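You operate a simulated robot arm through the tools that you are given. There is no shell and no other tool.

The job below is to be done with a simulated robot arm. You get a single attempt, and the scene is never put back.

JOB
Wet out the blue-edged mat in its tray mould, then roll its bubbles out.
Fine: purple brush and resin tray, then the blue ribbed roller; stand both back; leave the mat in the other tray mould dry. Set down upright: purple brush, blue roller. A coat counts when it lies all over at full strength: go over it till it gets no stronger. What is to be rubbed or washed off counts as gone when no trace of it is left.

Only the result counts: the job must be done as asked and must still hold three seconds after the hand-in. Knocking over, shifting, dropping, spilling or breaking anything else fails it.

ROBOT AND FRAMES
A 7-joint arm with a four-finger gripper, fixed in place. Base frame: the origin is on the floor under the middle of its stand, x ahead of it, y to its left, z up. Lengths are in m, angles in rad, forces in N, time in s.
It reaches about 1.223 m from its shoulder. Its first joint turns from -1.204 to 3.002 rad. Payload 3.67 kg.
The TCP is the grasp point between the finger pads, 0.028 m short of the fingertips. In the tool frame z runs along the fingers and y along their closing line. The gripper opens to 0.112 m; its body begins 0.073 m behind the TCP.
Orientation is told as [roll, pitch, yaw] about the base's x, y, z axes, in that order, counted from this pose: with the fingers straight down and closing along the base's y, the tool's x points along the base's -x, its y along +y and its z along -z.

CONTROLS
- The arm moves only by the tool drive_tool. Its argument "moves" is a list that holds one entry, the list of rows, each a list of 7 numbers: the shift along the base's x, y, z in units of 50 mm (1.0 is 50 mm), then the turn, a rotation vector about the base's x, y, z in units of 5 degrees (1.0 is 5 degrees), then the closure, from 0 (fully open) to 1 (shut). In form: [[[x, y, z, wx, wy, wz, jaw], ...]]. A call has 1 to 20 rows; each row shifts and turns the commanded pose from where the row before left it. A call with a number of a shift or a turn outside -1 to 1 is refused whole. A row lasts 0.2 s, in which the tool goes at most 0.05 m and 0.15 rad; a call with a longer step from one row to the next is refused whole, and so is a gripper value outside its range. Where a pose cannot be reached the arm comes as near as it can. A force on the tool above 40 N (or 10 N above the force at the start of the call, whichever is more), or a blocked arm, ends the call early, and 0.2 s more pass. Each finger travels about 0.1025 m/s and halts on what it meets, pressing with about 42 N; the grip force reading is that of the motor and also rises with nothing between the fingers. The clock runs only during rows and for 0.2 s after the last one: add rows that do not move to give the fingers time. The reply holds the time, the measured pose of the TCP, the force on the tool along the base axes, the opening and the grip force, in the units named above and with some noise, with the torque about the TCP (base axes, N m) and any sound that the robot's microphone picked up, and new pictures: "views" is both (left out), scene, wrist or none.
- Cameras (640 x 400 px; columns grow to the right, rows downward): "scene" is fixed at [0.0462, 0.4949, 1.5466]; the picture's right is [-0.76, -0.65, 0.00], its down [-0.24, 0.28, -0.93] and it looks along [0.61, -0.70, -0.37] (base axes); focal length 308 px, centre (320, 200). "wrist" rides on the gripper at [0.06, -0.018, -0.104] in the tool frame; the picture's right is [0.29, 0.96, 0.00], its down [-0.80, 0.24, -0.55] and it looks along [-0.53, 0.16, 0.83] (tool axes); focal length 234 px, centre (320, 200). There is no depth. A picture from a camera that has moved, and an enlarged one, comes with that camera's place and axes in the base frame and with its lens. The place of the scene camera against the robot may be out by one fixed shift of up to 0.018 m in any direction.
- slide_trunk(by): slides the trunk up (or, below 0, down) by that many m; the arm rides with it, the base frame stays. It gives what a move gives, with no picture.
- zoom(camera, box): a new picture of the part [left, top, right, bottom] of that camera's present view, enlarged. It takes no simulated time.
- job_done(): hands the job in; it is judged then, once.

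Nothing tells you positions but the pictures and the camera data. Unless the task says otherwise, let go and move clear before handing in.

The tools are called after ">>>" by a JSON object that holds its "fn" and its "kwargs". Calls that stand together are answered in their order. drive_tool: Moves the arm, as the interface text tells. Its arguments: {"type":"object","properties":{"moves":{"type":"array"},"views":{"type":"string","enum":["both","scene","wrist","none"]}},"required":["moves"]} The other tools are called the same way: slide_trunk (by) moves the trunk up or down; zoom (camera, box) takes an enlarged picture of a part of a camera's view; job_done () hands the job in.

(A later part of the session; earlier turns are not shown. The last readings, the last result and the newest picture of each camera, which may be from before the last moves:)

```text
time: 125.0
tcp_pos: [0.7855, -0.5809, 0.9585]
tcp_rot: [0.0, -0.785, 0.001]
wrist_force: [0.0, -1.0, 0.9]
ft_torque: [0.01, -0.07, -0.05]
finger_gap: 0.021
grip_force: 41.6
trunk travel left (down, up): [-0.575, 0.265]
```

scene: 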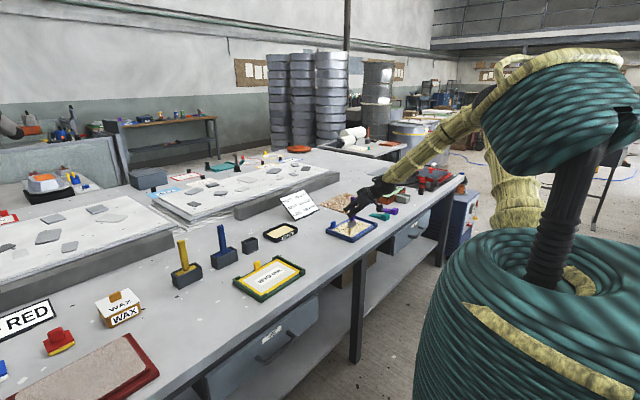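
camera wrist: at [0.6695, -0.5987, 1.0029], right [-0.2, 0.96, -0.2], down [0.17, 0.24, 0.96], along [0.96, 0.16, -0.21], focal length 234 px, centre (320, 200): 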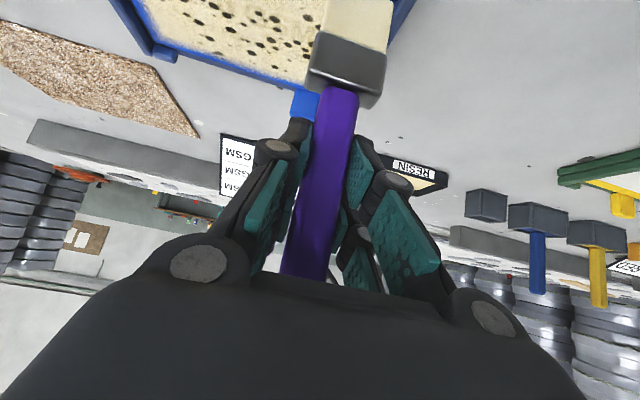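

>>> {"fn": "drive_tool", "kwargs": {"moves": [[[0, 0, -0.024, 0, 0, 0, 1.0], [0.3, 0, 0, 0, 0, 0, 1.0], [0.3, 0, 0, 0, 0, 0, 1.0], [0.3, 0, 0, 0, 0, 0, 1.0], [0.3, 0, 0, 0, 0, 0, 1.0], [0.3, 0, 0, 0, 0, 0, 1.0], [0.3, 0, 0, 0, 0, 0, 1.0], [0.3, 0, 0, 0, 0, 0, 1.0], [-0.3, 0, 0, 0, 0, 0, 1.0], [-0.3, 0, 0, 0, 0, 0, 1.0], [-0.3, 0, 0, 0, 0, 0, 1.0], [-0.3, 0, 0, 0, 0, 0, 1.0], [-0.3, 0, 0, 0, 0, 0, 1.0], [-0.3, 0, 0, 0, 0, 0, 1.0], [-0.3, 0, 0, 0, 0, 0, 1.0], [0, -0.3, 0, 0, 0, 0, 1.0], [0, -0.3, 0, 0, 0, 0, 1.0], [-0.12, 0, 0, 0, 0, 0, 1.0]]]}}

>>> {"fn": "zoom", "kwargs": {"camera": "wrist", "box": [160, 0, 480, 130]}}

>>> {"fn": "zoom", "kwargs": {"camera": "scene", "box": [325, 205, 380, 245]}}

```text
time: 128.8
tcp_pos: [0.7803, -0.6123, 0.9598]
tcp_rot: [-0.002, -0.786, 0.001]
wrist_force: [4.2, 0.5, 13.9]
ft_torque: [-0.02, -0.49, 0.03]
finger_gap: 0.0208
grip_force: 41.8
trunk travel left (down, up): [-0.575, 0.265]
camera wrist: at [0.6635, -0.6296, 0.9891], right [-0.2, 0.96, -0.2], down [0.17, 0.24, 0.96], along [0.96, 0.16, -0.21], focal length 234 px, centre (320, 200)
```

scene: 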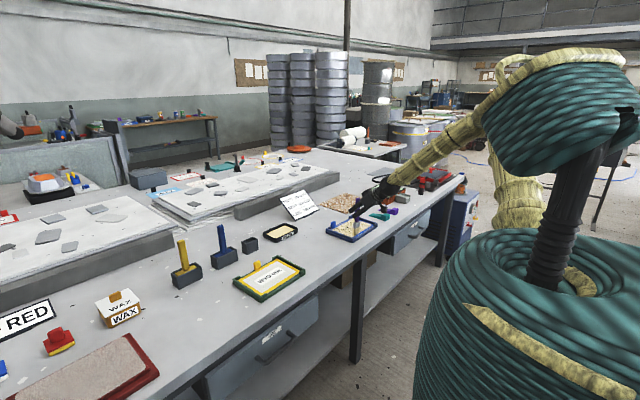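
wrist: 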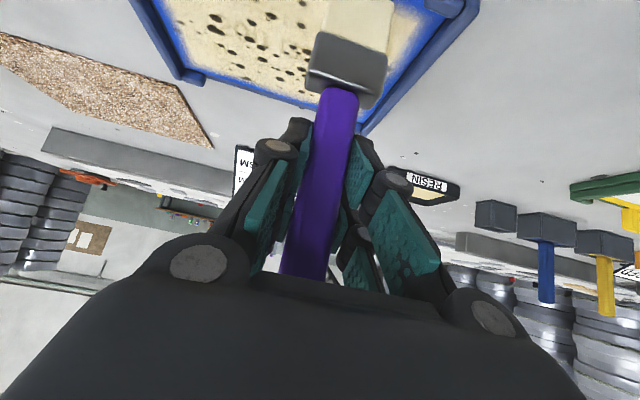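

```text
2.00 times, centred on (320, 65) of wrist
camera zoom: at [0.6635, -0.6296, 0.9891], right [-0.2, 0.96, -0.2], down [0.17, 0.24, 0.96], along [0.96, 0.16, -0.21], focal length 468 px, centre (320, 470)
```

zoom: 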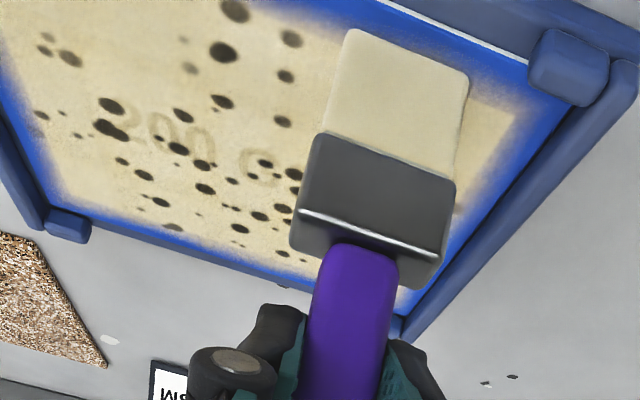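

```text
10.00 times, centred on (352, 225) of scene
camera zoom: at [0.0462, 0.4949, 1.5466], right [-0.76, -0.65, 0.0], down [-0.24, 0.28, -0.93], along [0.61, -0.7, -0.37], focal length 3082 px, centre (-5, -50)
```

zoom: 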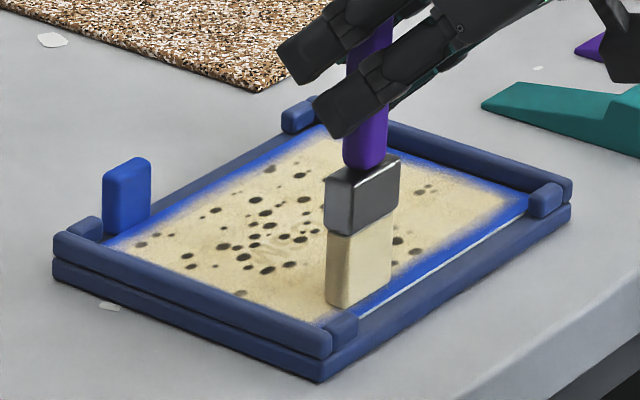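

The coat edge matches a fixed soft outline all round. Continuing the second pass: lane -0.612 both ways, then shift inward.

>>> {"fn": "drive_tool", "kwargs": {"moves": [[[0.3, 0, 0.01, 0, 0, 0, 1.0], [0.3, 0, 0, 0, 0, 0, 1.0], [0.3, 0, 0, 0, 0, 0, 1.0], [0.3, 0, 0, 0, 0, 0, 1.0], [0.3, 0, 0, 0, 0, 0, 1.0], [0.3, 0, 0, 0, 0, 0, 1.0], [0.3, 0, 0, 0, 0, 0, 1.0], [0.15, 0, 0, 0, 0, 0, 1.0], [0, -0.3, 0, 0, 0, 0, 1.0], [0, -0.3, 0, 0, 0, 0, 1.0], [-0.3, 0, 0, 0, 0, 0, 1.0], [-0.3, 0, 0, 0, 0, 0, 1.0], [-0.3, 0, 0, 0, 0, 0, 1.0], [-0.3, 0, 0, 0, 0, 0, 1.0], [-0.3, 0, 0, 0, 0, 0, 1.0], [-0.3, 0, 0, 0, 0, 0, 1.0], [-0.3, 0, 0, 0, 0, 0, 1.0], [-0.3, 0, 0, 0, 0, 0, 1.0], [0, 0, 0, 0, 0, 0, 1.0]]], "views": "none"}}

>>> {"fn": "drive_tool", "kwargs": {"moves": [[[0, -0.3, 0, 0, 0, 0, 1.0], [0, -0.3, 0, 0, 0, 0, 1.0], [0.3, 0, 0, 0, 0, 0, 1.0], [0.3, 0, 0, 0, 0, 0, 1.0], [0.3, 0, 0, 0, 0, 0, 1.0], [0.3, 0, 0, 0, 0, 0, 1.0], [0.3, 0, 0, 0, 0, 0, 1.0], [0.3, 0, 0, 0, 0, 0, 1.0], [0.3, 0, 0, 0, 0, 0, 1.0], [0.25, 0, 0, 0, 0, 0, 1.0], [-0.3, 0, 0, 0, 0, 0, 1.0], [-0.3, 0, 0, 0, 0, 0, 1.0], [-0.3, 0, 0, 0, 0, 0, 1.0], [-0.3, 0, 0, 0, 0, 0, 1.0], [-0.3, 0, 0, 0, 0, 0, 1.0], [-0.3, 0, 0, 0, 0, 0, 1.0], [-0.3, 0, 0, 0, 0, 0, 1.0], [-0.3, 0, 0, 0, 0, 0, 1.0]]]}}

>>> {"fn": "zoom", "kwargs": {"camera": "wrist", "box": [160, 0, 480, 130]}}

>>> {"fn": "zoom", "kwargs": {"camera": "scene", "box": [325, 205, 380, 245]}}

```text
time: 132.8
tcp_pos: [0.771, -0.6422, 0.9581]
tcp_rot: [0.0, -0.785, -0.003]
wrist_force: [-1.0, 1.4, 9.2]
ft_torque: [0.06, 0.07, 0.04]
finger_gap: 0.0213
grip_force: 42.1
trunk travel left (down, up): [-0.575, 0.265]
```

```text
time: 136.6
tcp_pos: [0.7678, -0.6714, 0.9589]
tcp_rot: [0.0, -0.787, 0.003]
wrist_force: [0.9, 0.5, 18.1]
ft_torque: [0.04, -0.1, -0.01]
finger_gap: 0.021
grip_force: 42.3
trunk travel left (down, up): [-0.575, 0.265]
camera wrist: at [0.6518, -0.6889, 0.9886], right [-0.2, 0.96, -0.2], down [0.17, 0.24, 0.96], along [0.96, 0.16, -0.21], focal length 234 px, centre (320, 200)
```

scene: 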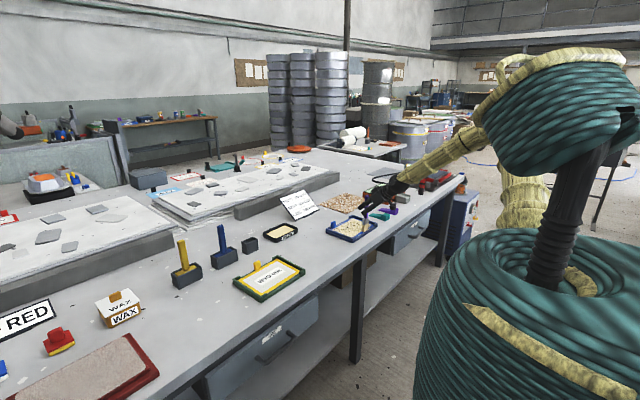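
wrist: 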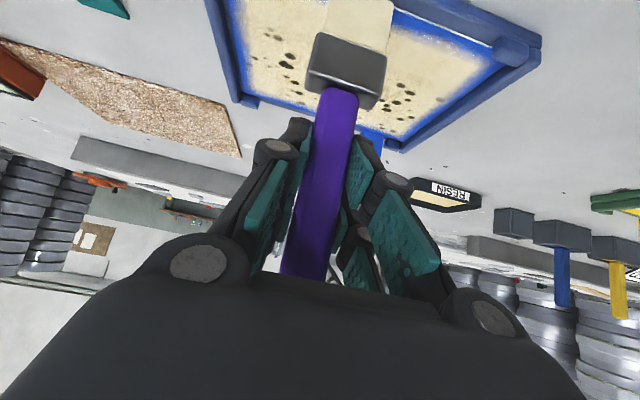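

```text
2.00 times, centred on (320, 65) of wrist
camera zoom: at [0.6518, -0.6889, 0.9886], right [-0.2, 0.96, -0.2], down [0.17, 0.24, 0.96], along [0.96, 0.16, -0.21], focal length 468 px, centre (320, 470)
```

zoom: 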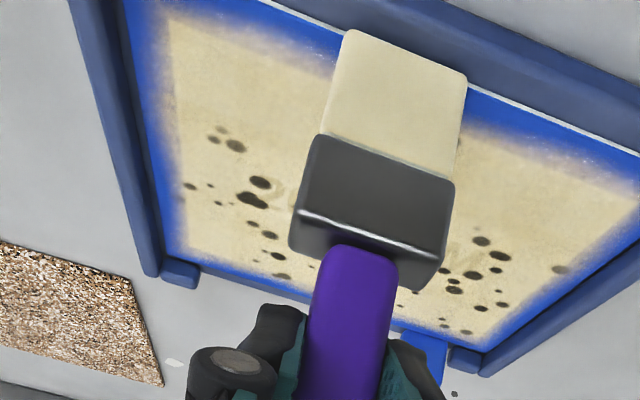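

```text
10.00 times, centred on (352, 225) of scene
camera zoom: at [0.0462, 0.4949, 1.5466], right [-0.76, -0.65, 0.0], down [-0.24, 0.28, -0.93], along [0.61, -0.7, -0.37], focal length 3082 px, centre (-5, -50)
```

zoom: 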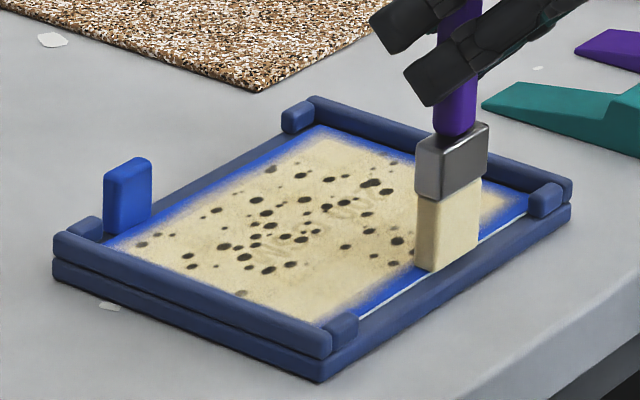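

The lettering is fading under the coat, so strength is building. I'll reload and do the -y lanes with -20° yaw.

>>> {"fn": "drive_tool", "kwargs": {"moves": [[[0.1, 0, 0.5, 0, 0, 0, 1.0], [0, 0, 0.8, 0, 0, 0, 1.0], [0, 0, 0.35, 0, 0, 0, 1.0], [0.72, 0.68, 0, 0, 0, 0, 1.0], [0.72, 0.68, 0, 0, 0, 0, 1.0], [0.72, 0.68, 0, 0, 0, 0, 1.0], [0.72, 0.68, 0, 0, 0, 0, 1.0], [0.72, 0.68, 0, 0, 0, 0, 1.0], [0.72, 0.68, 0, 0, 0, 0, 1.0], [0.72, 0.68, 0, 0, 0, 0, 1.0], [0.72, 0.72, 0, 0, 0, 0, 1.0], [0, 0.08, -0.5, 0, 0, 0, 1.0], [0, 0, -0.5, 0, 0, 0, 1.0], [0, 0, -0.4, 0, 0, 0, 1.0], [0, 0, 0, 0, 0, 0, 1.0], [0, 0, 0, 0, 0, 0, 1.0]]]}}

>>> {"fn": "zoom", "kwargs": {"camera": "scene", "box": [240, 190, 320, 260]}}

>>> {"fn": "zoom", "kwargs": {"camera": "scene", "box": [325, 205, 380, 245]}}

```text
refused: row 11 steps farther than a row can; nothing moved
```

```text
5.71 times, centred on (280, 225) of scene
camera zoom: at [0.0462, 0.4949, 1.5466], right [-0.76, -0.65, 0.0], down [-0.24, 0.28, -0.93], along [0.61, -0.7, -0.37], focal length 1761 px, centre (549, 57)
```

zoom: 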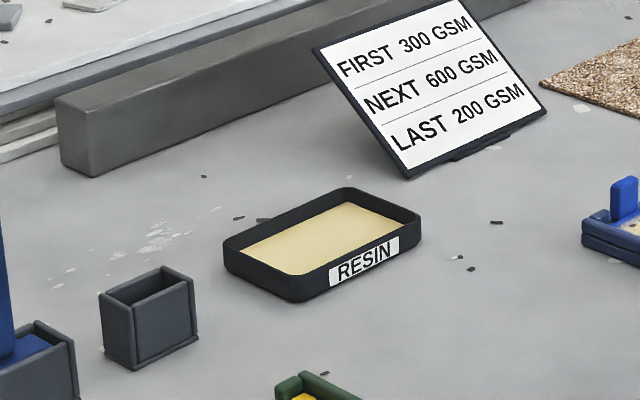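

```text
10.00 times, centred on (352, 225) of scene
camera zoom: at [0.0462, 0.4949, 1.5466], right [-0.76, -0.65, 0.0], down [-0.24, 0.28, -0.93], along [0.61, -0.7, -0.37], focal length 3082 px, centre (-5, -50)
```

zoom: 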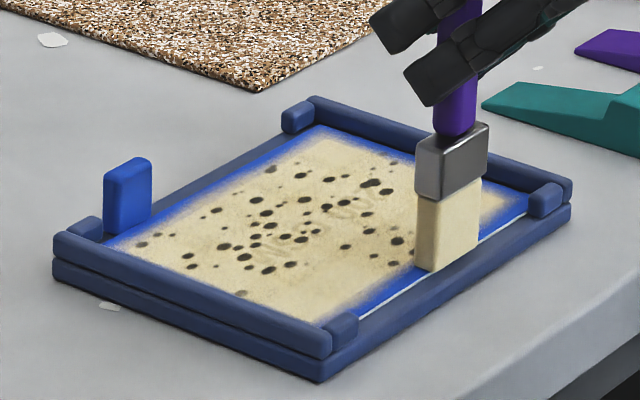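

One row was marginally too long and nothing moved. I'll resend the trip to the resin with slightly smaller steps.

>>> {"fn": "drive_tool", "kwargs": {"moves": [[[0.1, 0, 0.5, 0, 0, 0, 1.0], [0, 0, 0.8, 0, 0, 0, 1.0], [0, 0, 0.35, 0, 0, 0, 1.0], [0.65, 0.62, 0, 0, 0, 0, 1.0], [0.65, 0.62, 0, 0, 0, 0, 1.0], [0.65, 0.62, 0, 0, 0, 0, 1.0], [0.65, 0.62, 0, 0, 0, 0, 1.0], [0.65, 0.62, 0, 0, 0, 0, 1.0], [0.65, 0.62, 0, 0, 0, 0, 1.0], [0.65, 0.62, 0, 0, 0, 0, 1.0], [0.65, 0.62, 0, 0, 0, 0, 1.0], [0.6, 0.6, 0, 0, 0, 0, 1.0], [0, 0, 0, 0, 0, 0, 1.0], [0, 0, 0, 0, 0, 0, 1.0]]]}}

>>> {"fn": "zoom", "kwargs": {"camera": "scene", "box": [240, 180, 320, 250]}}

>>> {"fn": "zoom", "kwargs": {"camera": "scene", "box": [325, 205, 380, 245]}}

```text
time: 139.6
tcp_pos: [1.0629, -0.3899, 1.0399]
tcp_rot: [0.0, -0.785, 0.001]
wrist_force: [0.2, 0.4, -0.5]
ft_torque: [0.03, -0.02, 0.01]
finger_gap: 0.0211
grip_force: 42.1
trunk travel left (down, up): [-0.575, 0.265]
camera wrist: at [0.9464, -0.4084, 1.0705], right [-0.2, 0.96, -0.2], down [0.17, 0.24, 0.96], along [0.96, 0.16, -0.21], focal length 234 px, centre (320, 200)
```

scene: 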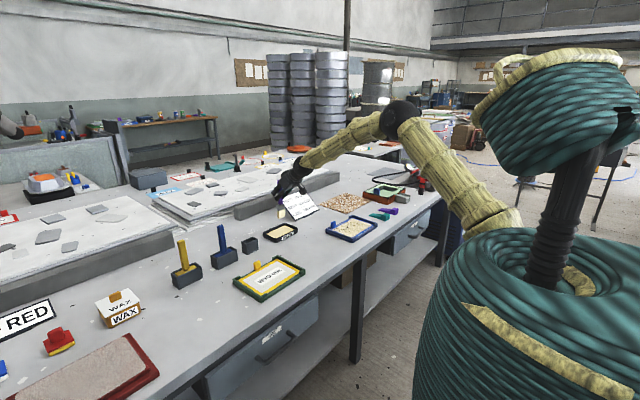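
wrist: 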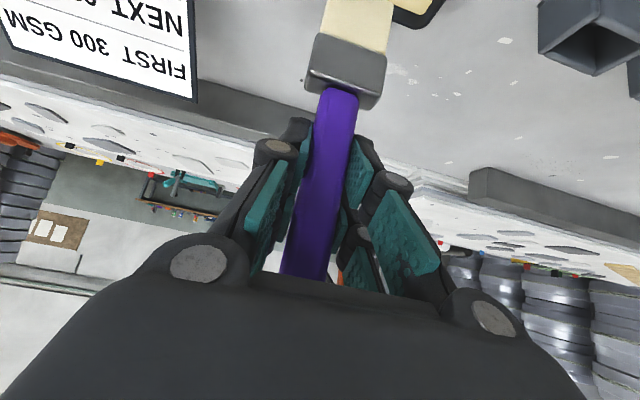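

```text
5.71 times, centred on (280, 215) of scene
camera zoom: at [0.0462, 0.4949, 1.5466], right [-0.76, -0.65, 0.0], down [-0.24, 0.28, -0.93], along [0.61, -0.7, -0.37], focal length 1761 px, centre (549, 114)
```

zoom: 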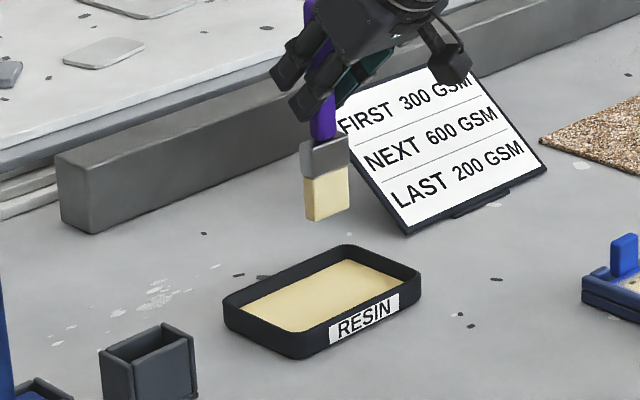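

```text
10.00 times, centred on (352, 225) of scene
camera zoom: at [0.0462, 0.4949, 1.5466], right [-0.76, -0.65, 0.0], down [-0.24, 0.28, -0.93], along [0.61, -0.7, -0.37], focal length 3082 px, centre (-5, -50)
```

zoom: 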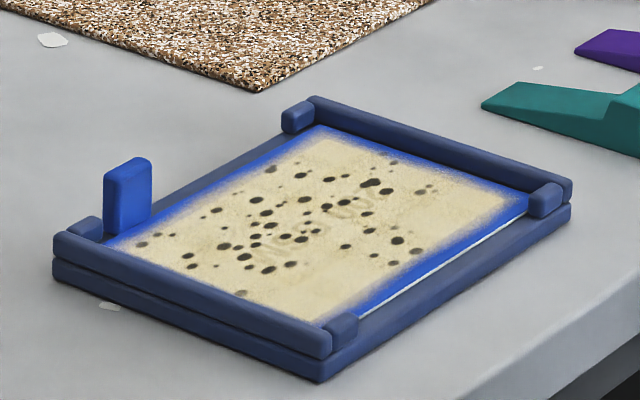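

>>> {"fn": "drive_tool", "kwargs": {"moves": [[[0, -0.06, -0.5, 0, 0, 0, 1.0], [0, 0, -0.5, 0, 0, 0, 1.0], [0, 0, -0.5, 0, 0, 0, 1.0], [0, 0, -0.1, 0, 0, 0, 1.0], [0, 0, -0.04, 0, 0, 0, 1.0], [0, 0, 0, 0, 0, 0, 1.0]]], "views": "none"}}

>>> {"fn": "drive_tool", "kwargs": {"moves": [[[0, 0, -0.04, 0, 0, 0, 1.0], [0, 0, 0, 0, 0, 0, 1.0]]], "views": "none"}}

>>> {"fn": "drive_tool", "kwargs": {"moves": [[[0, 0, -0.03, 0, 0, 0, 1.0], [0, 0, 0, 0, 0, 0, 1.0]]], "views": "none"}}

```text
time: 140.9
tcp_pos: [1.0635, -0.3953, 0.9571]
tcp_rot: [0.001, -0.785, 0.0]
wrist_force: [-0.2, 0.2, -0.4]
ft_torque: [-0.03, 0.01, -0.06]
finger_gap: 0.0209
grip_force: 42.5
trunk travel left (down, up): [-0.575, 0.265]
```

```text
time: 141.6
tcp_pos: [1.0643, -0.3959, 0.9551]
tcp_rot: [-0.001, -0.784, 0.0]
wrist_force: [-0.6, -0.1, -0.6]
ft_torque: [0.02, -0.01, 0.04]
finger_gap: 0.0207
grip_force: 41.9
trunk travel left (down, up): [-0.575, 0.265]
```

```text
time: 142.2
tcp_pos: [1.064, -0.3953, 0.9551]
tcp_rot: [0.001, -0.785, -0.001]
wrist_force: [-0.2, -0.5, 2.8]
ft_torque: [-0.02, 0.06, 0.05]
finger_gap: 0.021
grip_force: 42.1
trunk travel left (down, up): [-0.575, 0.265]
```

Touching the resin lightly. One more small press, then travel to the -y lanes while turning to -20° yaw.

>>> {"fn": "drive_tool", "kwargs": {"moves": [[[0, 0, -0.02, 0, 0, 0, 1.0], [0, 0, 0, 0, 0, 0, 1.0], [0, 0, 0.4, 0, 0, 0, 1.0], [0, 0, 0.7, 0, 0, 0, 1.0], [0, 0, 0.6, 0, 0, 0, 1.0], [-0.392, -0.756, 0, 0, 0, -1, 1.0], [-0.392, -0.756, 0, 0, 0, -1, 1.0], [-0.392, -0.756, 0, 0, 0, -1, 1.0], [-0.392, -0.756, 0, 0, 0, -1, 1.0], [-0.392, -0.756, 0, 0, 0, 0, 1.0], [-0.392, -0.756, 0, 0, 0, 0, 1.0], [-0.392, -0.756, 0, 0, 0, 0, 1.0], [-0.392, -0.756, 0, 0, 0, 0, 1.0], [-0.392, -0.756, 0, 0, 0, 0, 1.0], [0, 0, 0, 0, 0, 0, 1.0], [0, 0, 0, 0, 0, 0, 1.0]]]}}

>>> {"fn": "zoom", "kwargs": {"camera": "scene", "box": [320, 180, 390, 250]}}

```text
time: 145.6
tcp_pos: [0.8894, -0.7385, 1.0406]
tcp_rot: [0.002, -0.785, -0.348]
wrist_force: [-1.0, -0.1, -1.5]
ft_torque: [-0.01, 0.0, -0.01]
finger_gap: 0.0212
grip_force: 42.4
trunk travel left (down, up): [-0.575, 0.265]
camera wrist: at [0.7729, -0.7148, 1.071], right [0.14, 0.97, -0.2], down [0.24, 0.17, 0.96], along [0.96, -0.18, -0.21], focal length 234 px, centre (320, 200)
```

scene: 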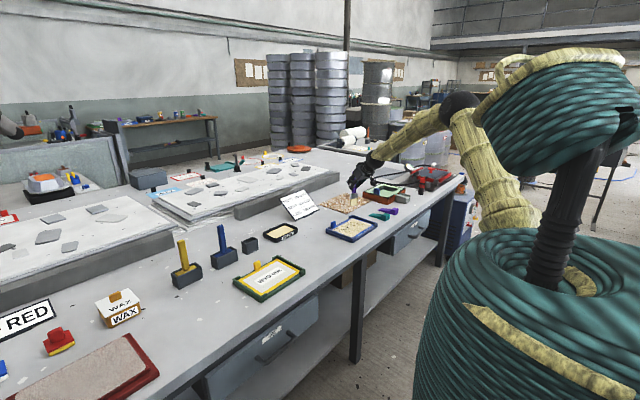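
wrist: 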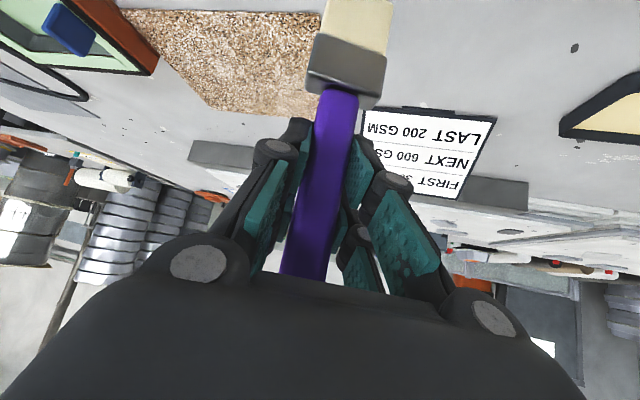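

```text
5.71 times, centred on (355, 215) of scene
camera zoom: at [0.0462, 0.4949, 1.5466], right [-0.76, -0.65, 0.0], down [-0.24, 0.28, -0.93], along [0.61, -0.7, -0.37], focal length 1761 px, centre (120, 114)
```

zoom: 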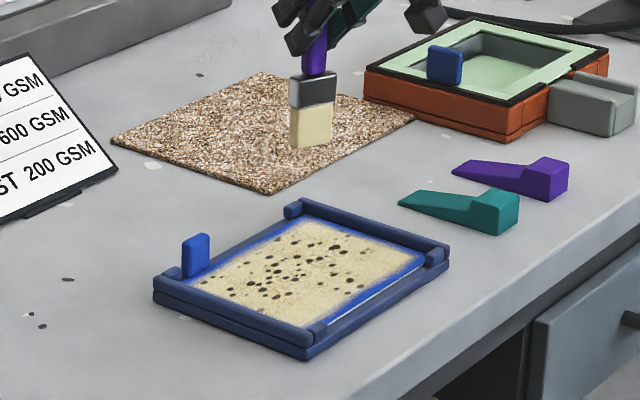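

>>> {"fn": "drive_tool", "kwargs": {"moves": [[[-0.02, 0.04, -0.5, 0, 0, 0, 1.0], [0, 0, -0.5, 0, 0, 0, 1.0], [0, 0, -0.45, 0, 0, 0, 1.0], [0, 0, -0.1, 0, 0, 0, 1.0], [0, 0, -0.04, 0, 0, 0, 1.0], [0, 0, 0, 0, 0, 0, 1.0]]], "views": "none"}}

>>> {"fn": "drive_tool", "kwargs": {"moves": [[[0, 0, -0.04, 0, 0, 0, 1.0], [0, 0, 0, 0, 0, 0, 1.0]]], "views": "none"}}

>>> {"fn": "drive_tool", "kwargs": {"moves": [[[0, 0, -0.03, 0, 0, 0, 1.0], [0, 0, 0, 0, 0, 0, 1.0]]], "views": "none"}}

```text
time: 146.9
tcp_pos: [0.8851, -0.7358, 0.9612]
tcp_rot: [0.001, -0.786, -0.348]
wrist_force: [-0.4, -0.1, -1.3]
ft_torque: [0.0, 0.01, -0.01]
finger_gap: 0.021
grip_force: 42.0
trunk travel left (down, up): [-0.575, 0.265]
```

```text
time: 147.6
tcp_pos: [0.8873, -0.7359, 0.9593]
tcp_rot: [0.001, -0.785, -0.349]
wrist_force: [0.5, -0.3, 2.8]
ft_torque: [-0.07, -0.06, -0.01]
finger_gap: 0.0212
grip_force: 42.1
trunk travel left (down, up): [-0.575, 0.265]
```

```text
time: 148.2
tcp_pos: [0.8855, -0.7353, 0.9578]
tcp_rot: [0.0, -0.787, -0.35]
wrist_force: [2.3, -2.6, 10.2]
ft_torque: [-0.29, -0.26, 0.0]
finger_gap: 0.021
grip_force: 42.5
trunk travel left (down, up): [-0.575, 0.265]
```

In contact at 10 N. Running the rail lane back and forth, then one lane inward.

>>> {"fn": "drive_tool", "kwargs": {"moves": [[[-0.3, 0, 0.006, 0, 0, 0, 1.0], [-0.3, 0, 0, 0, 0, 0, 1.0], [-0.3, 0, 0, 0, 0, 0, 1.0], [-0.3, 0, 0, 0, 0, 0, 1.0], [-0.3, 0, 0, 0, 0, 0, 1.0], [-0.3, 0, 0, 0, 0, 0, 1.0], [-0.3, 0, 0, 0, 0, 0, 1.0], [0.3, 0, 0, 0, 0, 0, 1.0], [0.3, 0, 0, 0, 0, 0, 1.0], [0.3, 0, 0, 0, 0, 0, 1.0], [0.3, 0, 0, 0, 0, 0, 1.0], [0.3, 0, 0, 0, 0, 0, 1.0], [0.3, 0, 0, 0, 0, 0, 1.0], [0.35, 0, 0, 0, 0, 0, 1.0], [0, 0.25, 0, 0, 0, 0, 1.0], [0, 0.25, 0, 0, 0, 0, 1.0], [0.15, 0, 0, 0, 0, 0, 1.0], [0, 0, 0, 0, 0, 0, 1.0]]], "views": "none"}}

>>> {"fn": "drive_tool", "kwargs": {"moves": [[[-0.3, 0, 0, 0, 0, 0, 1.0], [-0.3, 0, 0, 0, 0, 0, 1.0], [-0.3, 0, 0, 0, 0, 0, 1.0], [-0.3, 0, 0, 0, 0, 0, 1.0], [-0.3, 0, 0, 0, 0, 0, 1.0], [-0.3, 0, 0, 0, 0, 0, 1.0], [-0.3, 0, 0, 0, 0, 0, 1.0], [-0.3, 0, 0, 0, 0, 0, 1.0], [0.3, 0, 0, 0, 0, 0, 1.0], [0.3, 0, 0, 0, 0, 0, 1.0], [0.3, 0, 0, 0, 0, 0, 1.0], [0.3, 0, 0, 0, 0, 0, 1.0], [0.3, 0, 0, 0, 0, 0, 1.0], [0.3, 0, 0, 0, 0, 0, 1.0], [0.3, 0, 0, 0, 0, 0, 1.0], [0.3, 0, 0, 0, 0, 0, 1.0], [0, 0, 0, 0, 0, 0, 1.0]]]}}

>>> {"fn": "zoom", "kwargs": {"camera": "scene", "box": [325, 200, 380, 245]}}

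>>> {"fn": "zoom", "kwargs": {"camera": "wrist", "box": [160, 0, 480, 130]}}

```text
time: 151.9
tcp_pos: [0.8971, -0.7094, 0.9576]
tcp_rot: [0.001, -0.787, -0.35]
wrist_force: [-1.0, -0.1, 12.8]
ft_torque: [-0.05, 0.09, 0.01]
finger_gap: 0.0208
grip_force: 41.9
trunk travel left (down, up): [-0.575, 0.265]
```

```text
time: 155.6
tcp_pos: [0.8978, -0.7106, 0.9573]
tcp_rot: [0.0, -0.787, -0.348]
wrist_force: [-0.4, 0.0, 7.1]
ft_torque: [-0.09, -0.02, -0.01]
finger_gap: 0.0212
grip_force: 41.9
trunk travel left (down, up): [-0.575, 0.265]
camera wrist: at [0.7827, -0.687, 0.9883], right [0.14, 0.97, -0.2], down [0.24, 0.17, 0.96], along [0.96, -0.18, -0.21], focal length 234 px, centre (320, 200)
```

scene: 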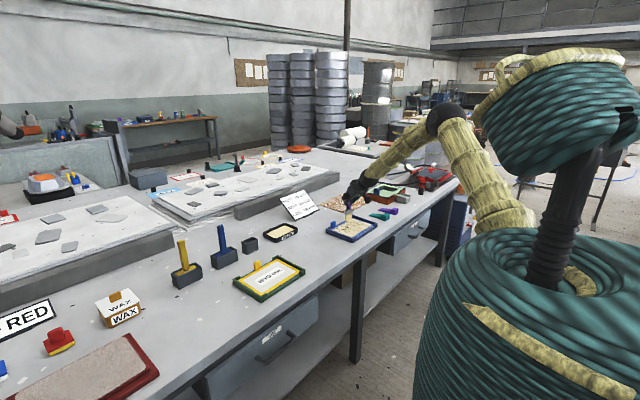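
wrist: 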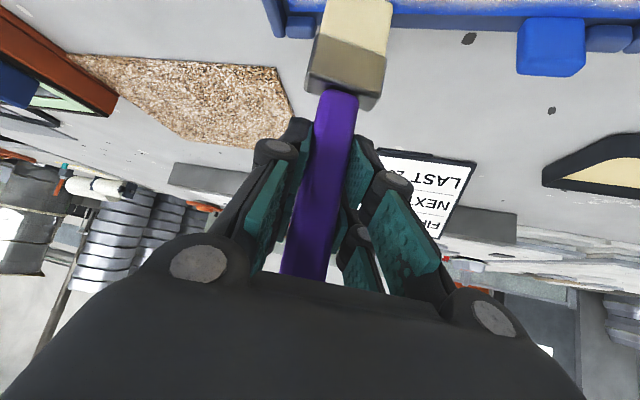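

```text
8.89 times, centred on (352, 222) of scene
camera zoom: at [0.0462, 0.4949, 1.5466], right [-0.76, -0.65, 0.0], down [-0.24, 0.28, -0.93], along [0.61, -0.7, -0.37], focal length 2739 px, centre (31, 0)
```

zoom: 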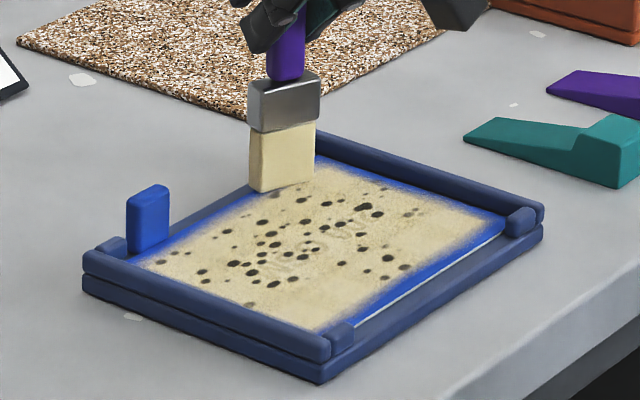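

```text
2.00 times, centred on (320, 65) of wrist
camera zoom: at [0.7827, -0.687, 0.9883], right [0.14, 0.97, -0.2], down [0.24, 0.17, 0.96], along [0.96, -0.18, -0.21], focal length 468 px, centre (320, 470)
```

zoom: 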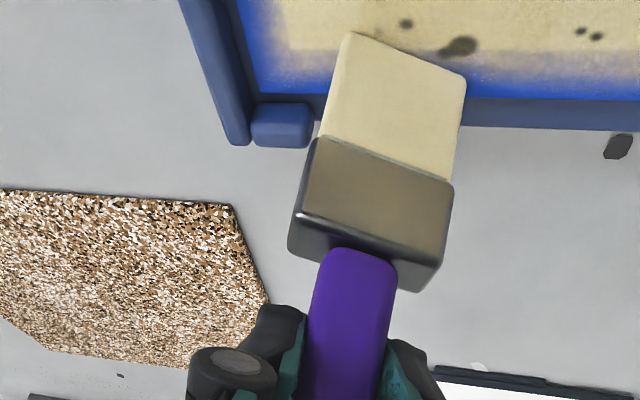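

I'll lift the brush clear and study the coat closely with the scene camera.

>>> {"fn": "drive_tool", "kwargs": {"moves": [[[0, 0, 0.5, 0, 0, 0, 1.0], [0, 0, 0.8, 0, 0, 0, 1.0], [0, 0, 0.35, 0, 0, 0, 1.0], [0.4, 0.8, 0, 0, 0, 0, 1.0], [0.4, 0.8, 0, 0, 0, 0, 1.0], [0.4, 0.8, 0, 0, 0, 0, 1.0], [0, 0, 0, 0, 0, 0, 1.0]]], "views": "scene"}}

>>> {"fn": "zoom", "kwargs": {"camera": "scene", "box": [330, 212, 358, 240]}}

>>> {"fn": "zoom", "kwargs": {"camera": "scene", "box": [350, 212, 378, 240]}}

```text
time: 157.2
tcp_pos: [0.9595, -0.5911, 1.0329]
tcp_rot: [0.002, -0.786, -0.352]
wrist_force: [-0.2, -0.4, 0.0]
ft_torque: [0.0, 0.01, 0.03]
finger_gap: 0.0209
grip_force: 42.2
trunk travel left (down, up): [-0.575, 0.265]
```

scene: 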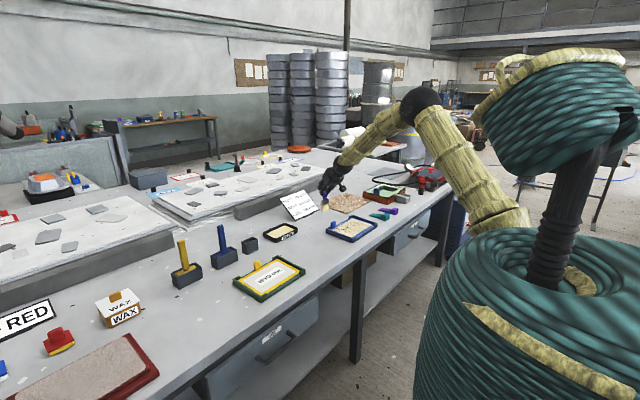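

```text
14.29 times, centred on (344, 226) of scene
camera zoom: at [0.0462, 0.4949, 1.5466], right [-0.76, -0.65, 0.0], down [-0.24, 0.28, -0.93], along [0.61, -0.7, -0.37], focal length 4402 px, centre (-23, -171)
```

zoom: 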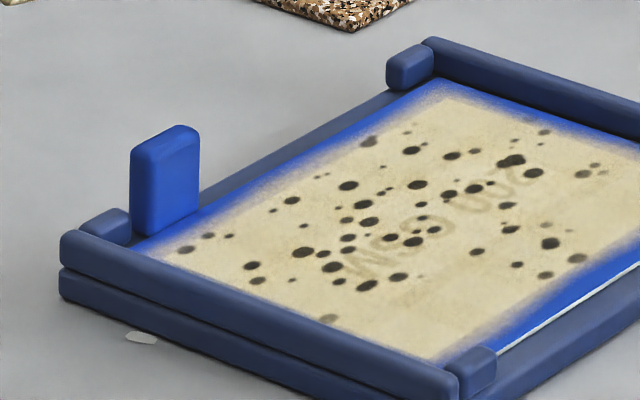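

```text
14.29 times, centred on (364, 226) of scene
camera zoom: at [0.0462, 0.4949, 1.5466], right [-0.76, -0.65, 0.0], down [-0.24, 0.28, -0.93], along [0.61, -0.7, -0.37], focal length 4402 px, centre (-309, -171)
```

zoom: 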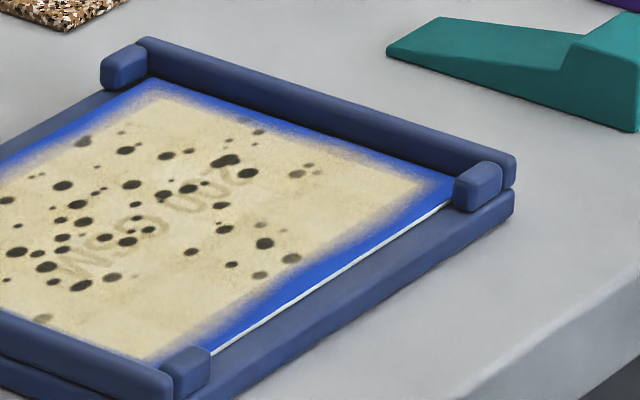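

The coat looks even with the lettering faintly showing through. To confirm it gets no stronger, I'll reload and do one more full pass, then compare.

>>> {"fn": "drive_tool", "kwargs": {"moves": [[[0.41, 0.79, 0, 0, 0, 0, 1.0], [0.41, 0.79, 0, 0, 0, 0, 1.0], [0.41, 0.79, 0, 0, 0, 0, 1.0], [0.41, 0.79, 0, 0, 0, 0, 1.0], [0.41, 0.79, 0, 0, 0, 0, 1.0], [0, 0, 0, 0, 0, 0, 1.0], [0, 0, -0.5, 0, 0, 0, 1.0], [0, 0, -0.5, 0, 0, 0, 1.0], [0, 0, -0.4, 0, 0, 0, 1.0], [0, 0, 0, 0, 0, 0, 1.0], [0, 0, 0, 0, 0, 0, 1.0]]], "views": "none"}}

>>> {"fn": "zoom", "kwargs": {"camera": "scene", "box": [240, 190, 320, 260]}}

```text
time: 159.6
tcp_pos: [1.0599, -0.3921, 0.9689]
tcp_rot: [0.0, -0.785, -0.35]
wrist_force: [-0.1, 0.2, -1.3]
ft_torque: [0.0, 0.0, -0.01]
finger_gap: 0.0211
grip_force: 42.0
trunk travel left (down, up): [-0.575, 0.265]
```

```text
5.71 times, centred on (280, 225) of scene
camera zoom: at [0.0462, 0.4949, 1.5466], right [-0.76, -0.65, 0.0], down [-0.24, 0.28, -0.93], along [0.61, -0.7, -0.37], focal length 1761 px, centre (549, 57)
```

zoom: 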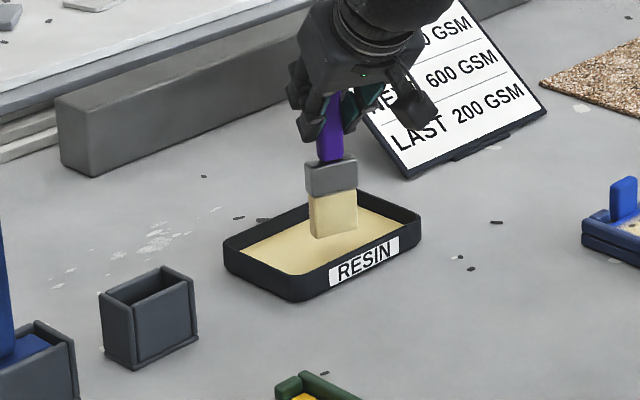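

>>> {"fn": "drive_tool", "kwargs": {"moves": [[[0.04, 0, -0.16, 0, 0, 0, 1.0], [0, 0, -0.08, 0, 0, 0, 1.0], [0, 0, 0, 0, 0, 0, 1.0]]], "views": "none"}}

>>> {"fn": "drive_tool", "kwargs": {"moves": [[[0, 0, -0.04, 0, 0, 0, 1.0], [0, 0, 0, 0, 0, 0, 1.0]]], "views": "none"}}

>>> {"fn": "drive_tool", "kwargs": {"moves": [[[0, 0, -0.03, 0, 0, 0, 1.0], [0, 0, 0, 0, 0, 0, 1.0]]], "views": "none"}}

```text
time: 160.3
tcp_pos: [1.0622, -0.3929, 0.958]
tcp_rot: [0.0, -0.786, -0.348]
wrist_force: [0.5, 0.5, -0.7]
ft_torque: [-0.04, -0.01, 0.0]
finger_gap: 0.021
grip_force: 42.1
trunk travel left (down, up): [-0.575, 0.265]
```

```text
time: 160.9
tcp_pos: [1.0612, -0.3922, 0.9548]
tcp_rot: [-0.001, -0.787, -0.348]
wrist_force: [0.4, 0.3, -0.6]
ft_torque: [0.02, 0.01, -0.03]
finger_gap: 0.0208
grip_force: 42.4
trunk travel left (down, up): [-0.575, 0.265]
```

```text
time: 161.6
tcp_pos: [1.0623, -0.3924, 0.9547]
tcp_rot: [0.0, -0.786, -0.349]
wrist_force: [0.1, 0.2, 4.9]
ft_torque: [-0.01, -0.08, -0.02]
finger_gap: 0.0211
grip_force: 42.0
trunk travel left (down, up): [-0.575, 0.265]
```

Loaded again. Travelling to the far -y corner for the third pass.

>>> {"fn": "drive_tool", "kwargs": {"moves": [[[0, 0, 0.4, 0, 0, 0, 1.0], [0, 0, 0.7, 0, 0, 0, 1.0], [0, 0, 0.6, 0, 0, 0, 1.0], [-0.388, -0.761, 0, 0, 0, 0, 1.0], [-0.388, -0.761, 0, 0, 0, 0, 1.0], [-0.388, -0.761, 0, 0, 0, 0, 1.0], [-0.388, -0.761, 0, 0, 0, 0, 1.0], [-0.388, -0.761, 0, 0, 0, 0, 1.0], [-0.388, -0.761, 0, 0, 0, 0, 1.0], [-0.388, -0.761, 0, 0, 0, 0, 1.0], [-0.388, -0.761, 0, 0, 0, 0, 1.0], [-0.388, -0.761, 0, 0, 0, 0, 1.0], [0, 0, 0, 0, 0, 0, 1.0], [0, 0, -0.5, 0, 0, 0, 1.0], [0, 0, -0.5, 0, 0, 0, 1.0], [0, 0, -0.3, 0, 0, 0, 1.0], [0, 0, 0, 0, 0, 0, 1.0], [0, 0, 0, 0, 0, 0, 1.0]]]}}

>>> {"fn": "zoom", "kwargs": {"camera": "scene", "box": [325, 200, 380, 245]}}

```text
time: 165.3
tcp_pos: [0.8868, -0.735, 0.9718]
tcp_rot: [0.003, -0.784, -0.351]
wrist_force: [-0.6, 0.8, -0.5]
ft_torque: [0.0, -0.04, 0.0]
finger_gap: 0.0209
grip_force: 42.0
trunk travel left (down, up): [-0.575, 0.265]
camera wrist: at [0.7713, -0.7123, 1.0022], right [0.14, 0.97, -0.2], down [0.24, 0.16, 0.96], along [0.96, -0.18, -0.21], focal length 234 px, centre (320, 200)
```

scene: 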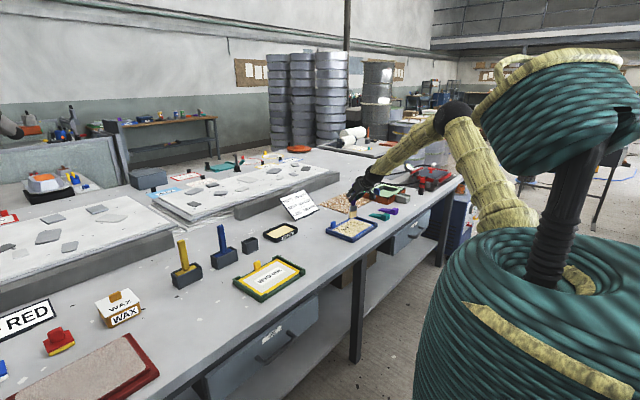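
wrist: 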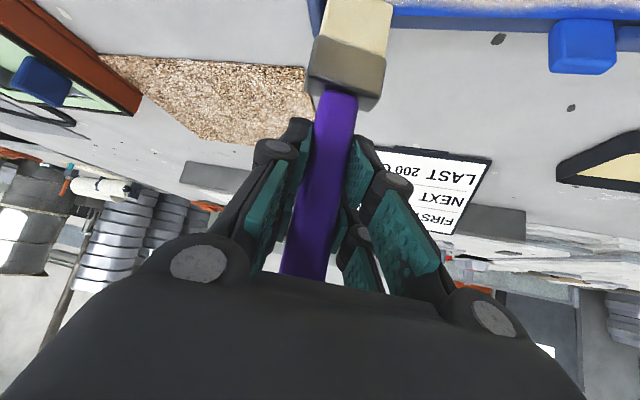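

```text
8.89 times, centred on (352, 222) of scene
camera zoom: at [0.0462, 0.4949, 1.5466], right [-0.76, -0.65, 0.0], down [-0.24, 0.28, -0.93], along [0.61, -0.7, -0.37], focal length 2739 px, centre (31, 0)
```

zoom: 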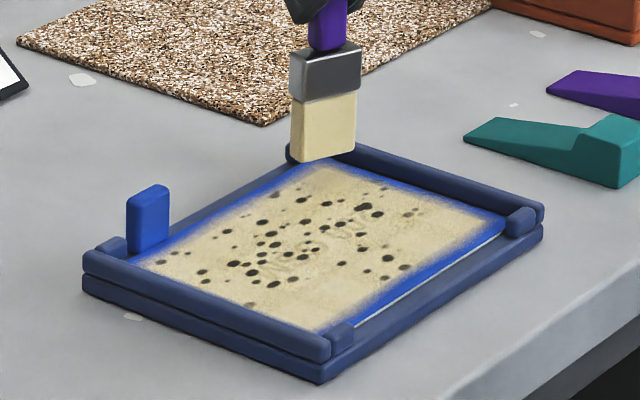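

>>> {"fn": "drive_tool", "kwargs": {"moves": [[[0, 0, -0.18, 0, 0, 0, 1.0], [0, 0, -0.06, 0, 0, 0, 1.0], [0, 0, 0, 0, 0, 0, 1.0]]], "views": "none"}}

>>> {"fn": "drive_tool", "kwargs": {"moves": [[[0, 0, -0.04, 0, 0, 0, 1.0], [0, 0, 0, 0, 0, 0, 1.0]]], "views": "none"}}

>>> {"fn": "drive_tool", "kwargs": {"moves": [[[0, 0, -0.03, 0, 0, 0, 1.0], [0, 0, 0, 0, 0, 0, 1.0]]], "views": "none"}}

```text
time: 166.2
tcp_pos: [0.8865, -0.7348, 0.9617]
tcp_rot: [0.003, -0.786, -0.348]
wrist_force: [-0.1, -0.1, 0.1]
ft_torque: [0.0, 0.0, 0.02]
finger_gap: 0.0208
grip_force: 42.1
trunk travel left (down, up): [-0.575, 0.265]
```

```text
time: 166.8
tcp_pos: [0.8876, -0.7344, 0.9594]
tcp_rot: [0.002, -0.784, -0.349]
wrist_force: [-0.1, -1.1, 0.2]
ft_torque: [0.03, 0.0, 0.0]
finger_gap: 0.0211
grip_force: 42.2
trunk travel left (down, up): [-0.575, 0.265]
```

```text
time: 167.3
tcp_pos: [0.8864, -0.734, 0.9571]
tcp_rot: [0.003, -0.786, -0.348]
wrist_force: [-0.3, 0.1, -0.6]
ft_torque: [-0.01, 0.02, 0.0]
finger_gap: 0.0212
grip_force: 41.9
trunk travel left (down, up): [-0.575, 0.265]
```

>>> {"fn": "drive_tool", "kwargs": {"moves": [[[0, 0, -0.04, 0, 0, 0, 1.0], [0, 0, 0, 0, 0, 0, 1.0]]], "views": "none"}}

```text
time: 167.9
tcp_pos: [0.886, -0.7354, 0.9576]
tcp_rot: [0.001, -0.789, -0.349]
wrist_force: [-0.7, -2.5, 6.4]
ft_torque: [-0.18, -0.04, -0.01]
finger_gap: 0.0209
grip_force: 41.9
trunk travel left (down, up): [-0.575, 0.265]
```

Contact at 6 N. Stroking lanes -0.735 and -0.705.

>>> {"fn": "drive_tool", "kwargs": {"moves": [[[-0.3, 0, 0, 0, 0, 0, 1.0], [-0.3, 0, 0, 0, 0, 0, 1.0], [-0.3, 0, 0, 0, 0, 0, 1.0], [-0.3, 0, 0, 0, 0, 0, 1.0], [-0.3, 0, 0, 0, 0, 0, 1.0], [-0.3, 0, 0, 0, 0, 0, 1.0], [-0.3, 0, 0, 0, 0, 0, 1.0], [0, 0.3, 0, 0, 0, 0, 1.0], [0, 0.3, 0, 0, 0, 0, 1.0], [-0.1, 0, 0, 0, 0, 0, 1.0], [0.3, 0, 0, 0, 0, 0, 1.0], [0.3, 0, 0, 0, 0, 0, 1.0], [0.3, 0, 0, 0, 0, 0, 1.0], [0.3, 0, 0, 0, 0, 0, 1.0], [0.3, 0, 0, 0, 0, 0, 1.0], [0.3, 0, 0, 0, 0, 0, 1.0], [0.3, 0, 0, 0, 0, 0, 1.0], [0.3, 0, 0, 0, 0, 0, 1.0], [0, 0, 0, 0, 0, 0, 1.0]]], "views": "none"}}

>>> {"fn": "drive_tool", "kwargs": {"moves": [[[0, 0.3, 0, 0, 0, 0, 1.0], [0, 0.3, 0, 0, 0, 0, 1.0], [-0.3, 0, 0, 0, 0, 0, 1.0], [-0.3, 0, 0, 0, 0, 0, 1.0], [-0.3, 0, 0, 0, 0, 0, 1.0], [-0.3, 0, 0, 0, 0, 0, 1.0], [-0.3, 0, 0, 0, 0, 0, 1.0], [-0.3, 0, 0, 0, 0, 0, 1.0], [-0.3, 0, 0, 0, 0, 0, 1.0], [-0.35, 0, 0, 0, 0, 0, 1.0], [0, 0.3, 0, 0, 0, 0, 1.0], [0, 0.3, 0, 0, 0, 0, 1.0], [0.3, 0, 0, 0, 0, 0, 1.0], [0.3, 0, 0, 0, 0, 0, 1.0], [0.3, 0, 0, 0, 0, 0, 1.0], [0.3, 0, 0, 0, 0, 0, 1.0], [0.3, 0, 0, 0, 0, 0, 1.0], [0.3, 0, 0, 0, 0, 0, 1.0], [0.3, 0, 0, 0, 0, 0, 1.0], [0.25, 0, 0, 0, 0, 0, 1.0]]]}}

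>>> {"fn": "zoom", "kwargs": {"camera": "scene", "box": [325, 200, 380, 245]}}

>>> {"fn": "zoom", "kwargs": {"camera": "wrist", "box": [160, 0, 480, 130]}}

```text
time: 171.9
tcp_pos: [0.8972, -0.7045, 0.9573]
tcp_rot: [0.003, -0.784, -0.349]
wrist_force: [-1.7, -0.2, 10.1]
ft_torque: [-0.04, 0.27, -0.02]
finger_gap: 0.0208
grip_force: 42.5
trunk travel left (down, up): [-0.575, 0.265]
```

```text
time: 176.2
tcp_pos: [0.89, -0.6438, 0.9562]
tcp_rot: [0.001, -0.787, -0.35]
wrist_force: [-2.0, -1.1, 16.2]
ft_torque: [-0.01, 0.23, 0.03]
finger_gap: 0.0211
grip_force: 41.6
trunk travel left (down, up): [-0.575, 0.265]
camera wrist: at [0.7754, -0.6205, 0.9869], right [0.14, 0.97, -0.2], down [0.24, 0.17, 0.96], along [0.96, -0.18, -0.21], focal length 234 px, centre (320, 200)
```

scene: 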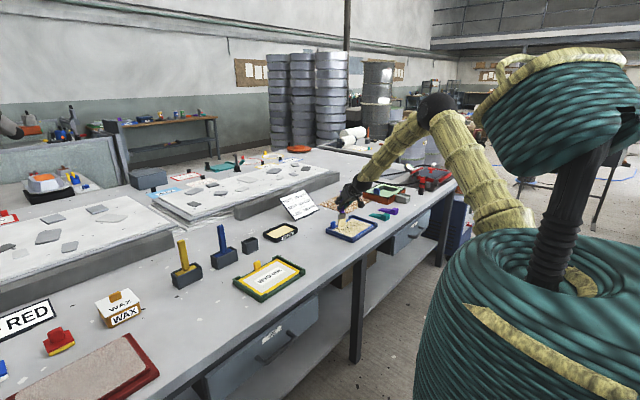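
wrist: 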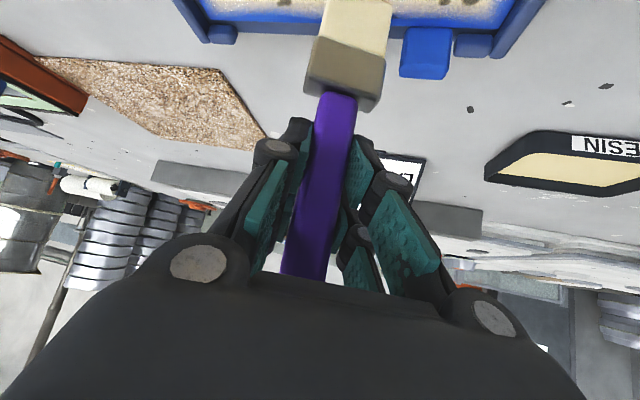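

```text
8.89 times, centred on (352, 222) of scene
camera zoom: at [0.0462, 0.4949, 1.5466], right [-0.76, -0.65, 0.0], down [-0.24, 0.28, -0.93], along [0.61, -0.7, -0.37], focal length 2739 px, centre (31, 0)
```

zoom: 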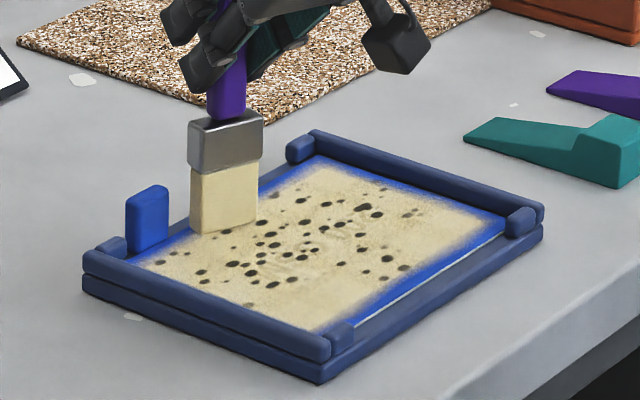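

```text
2.00 times, centred on (320, 65) of wrist
camera zoom: at [0.7754, -0.6205, 0.9869], right [0.14, 0.97, -0.2], down [0.24, 0.17, 0.96], along [0.96, -0.18, -0.21], focal length 468 px, centre (320, 470)
```

zoom: 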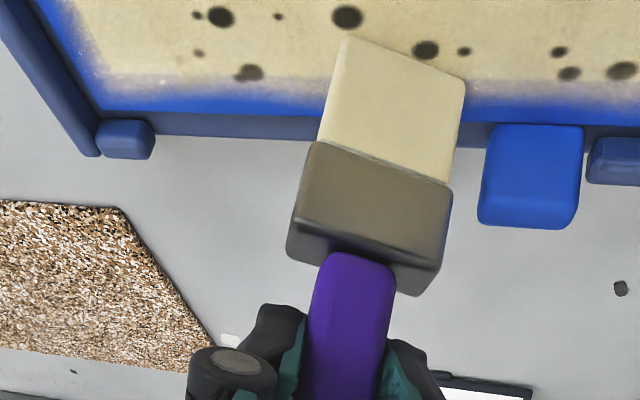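

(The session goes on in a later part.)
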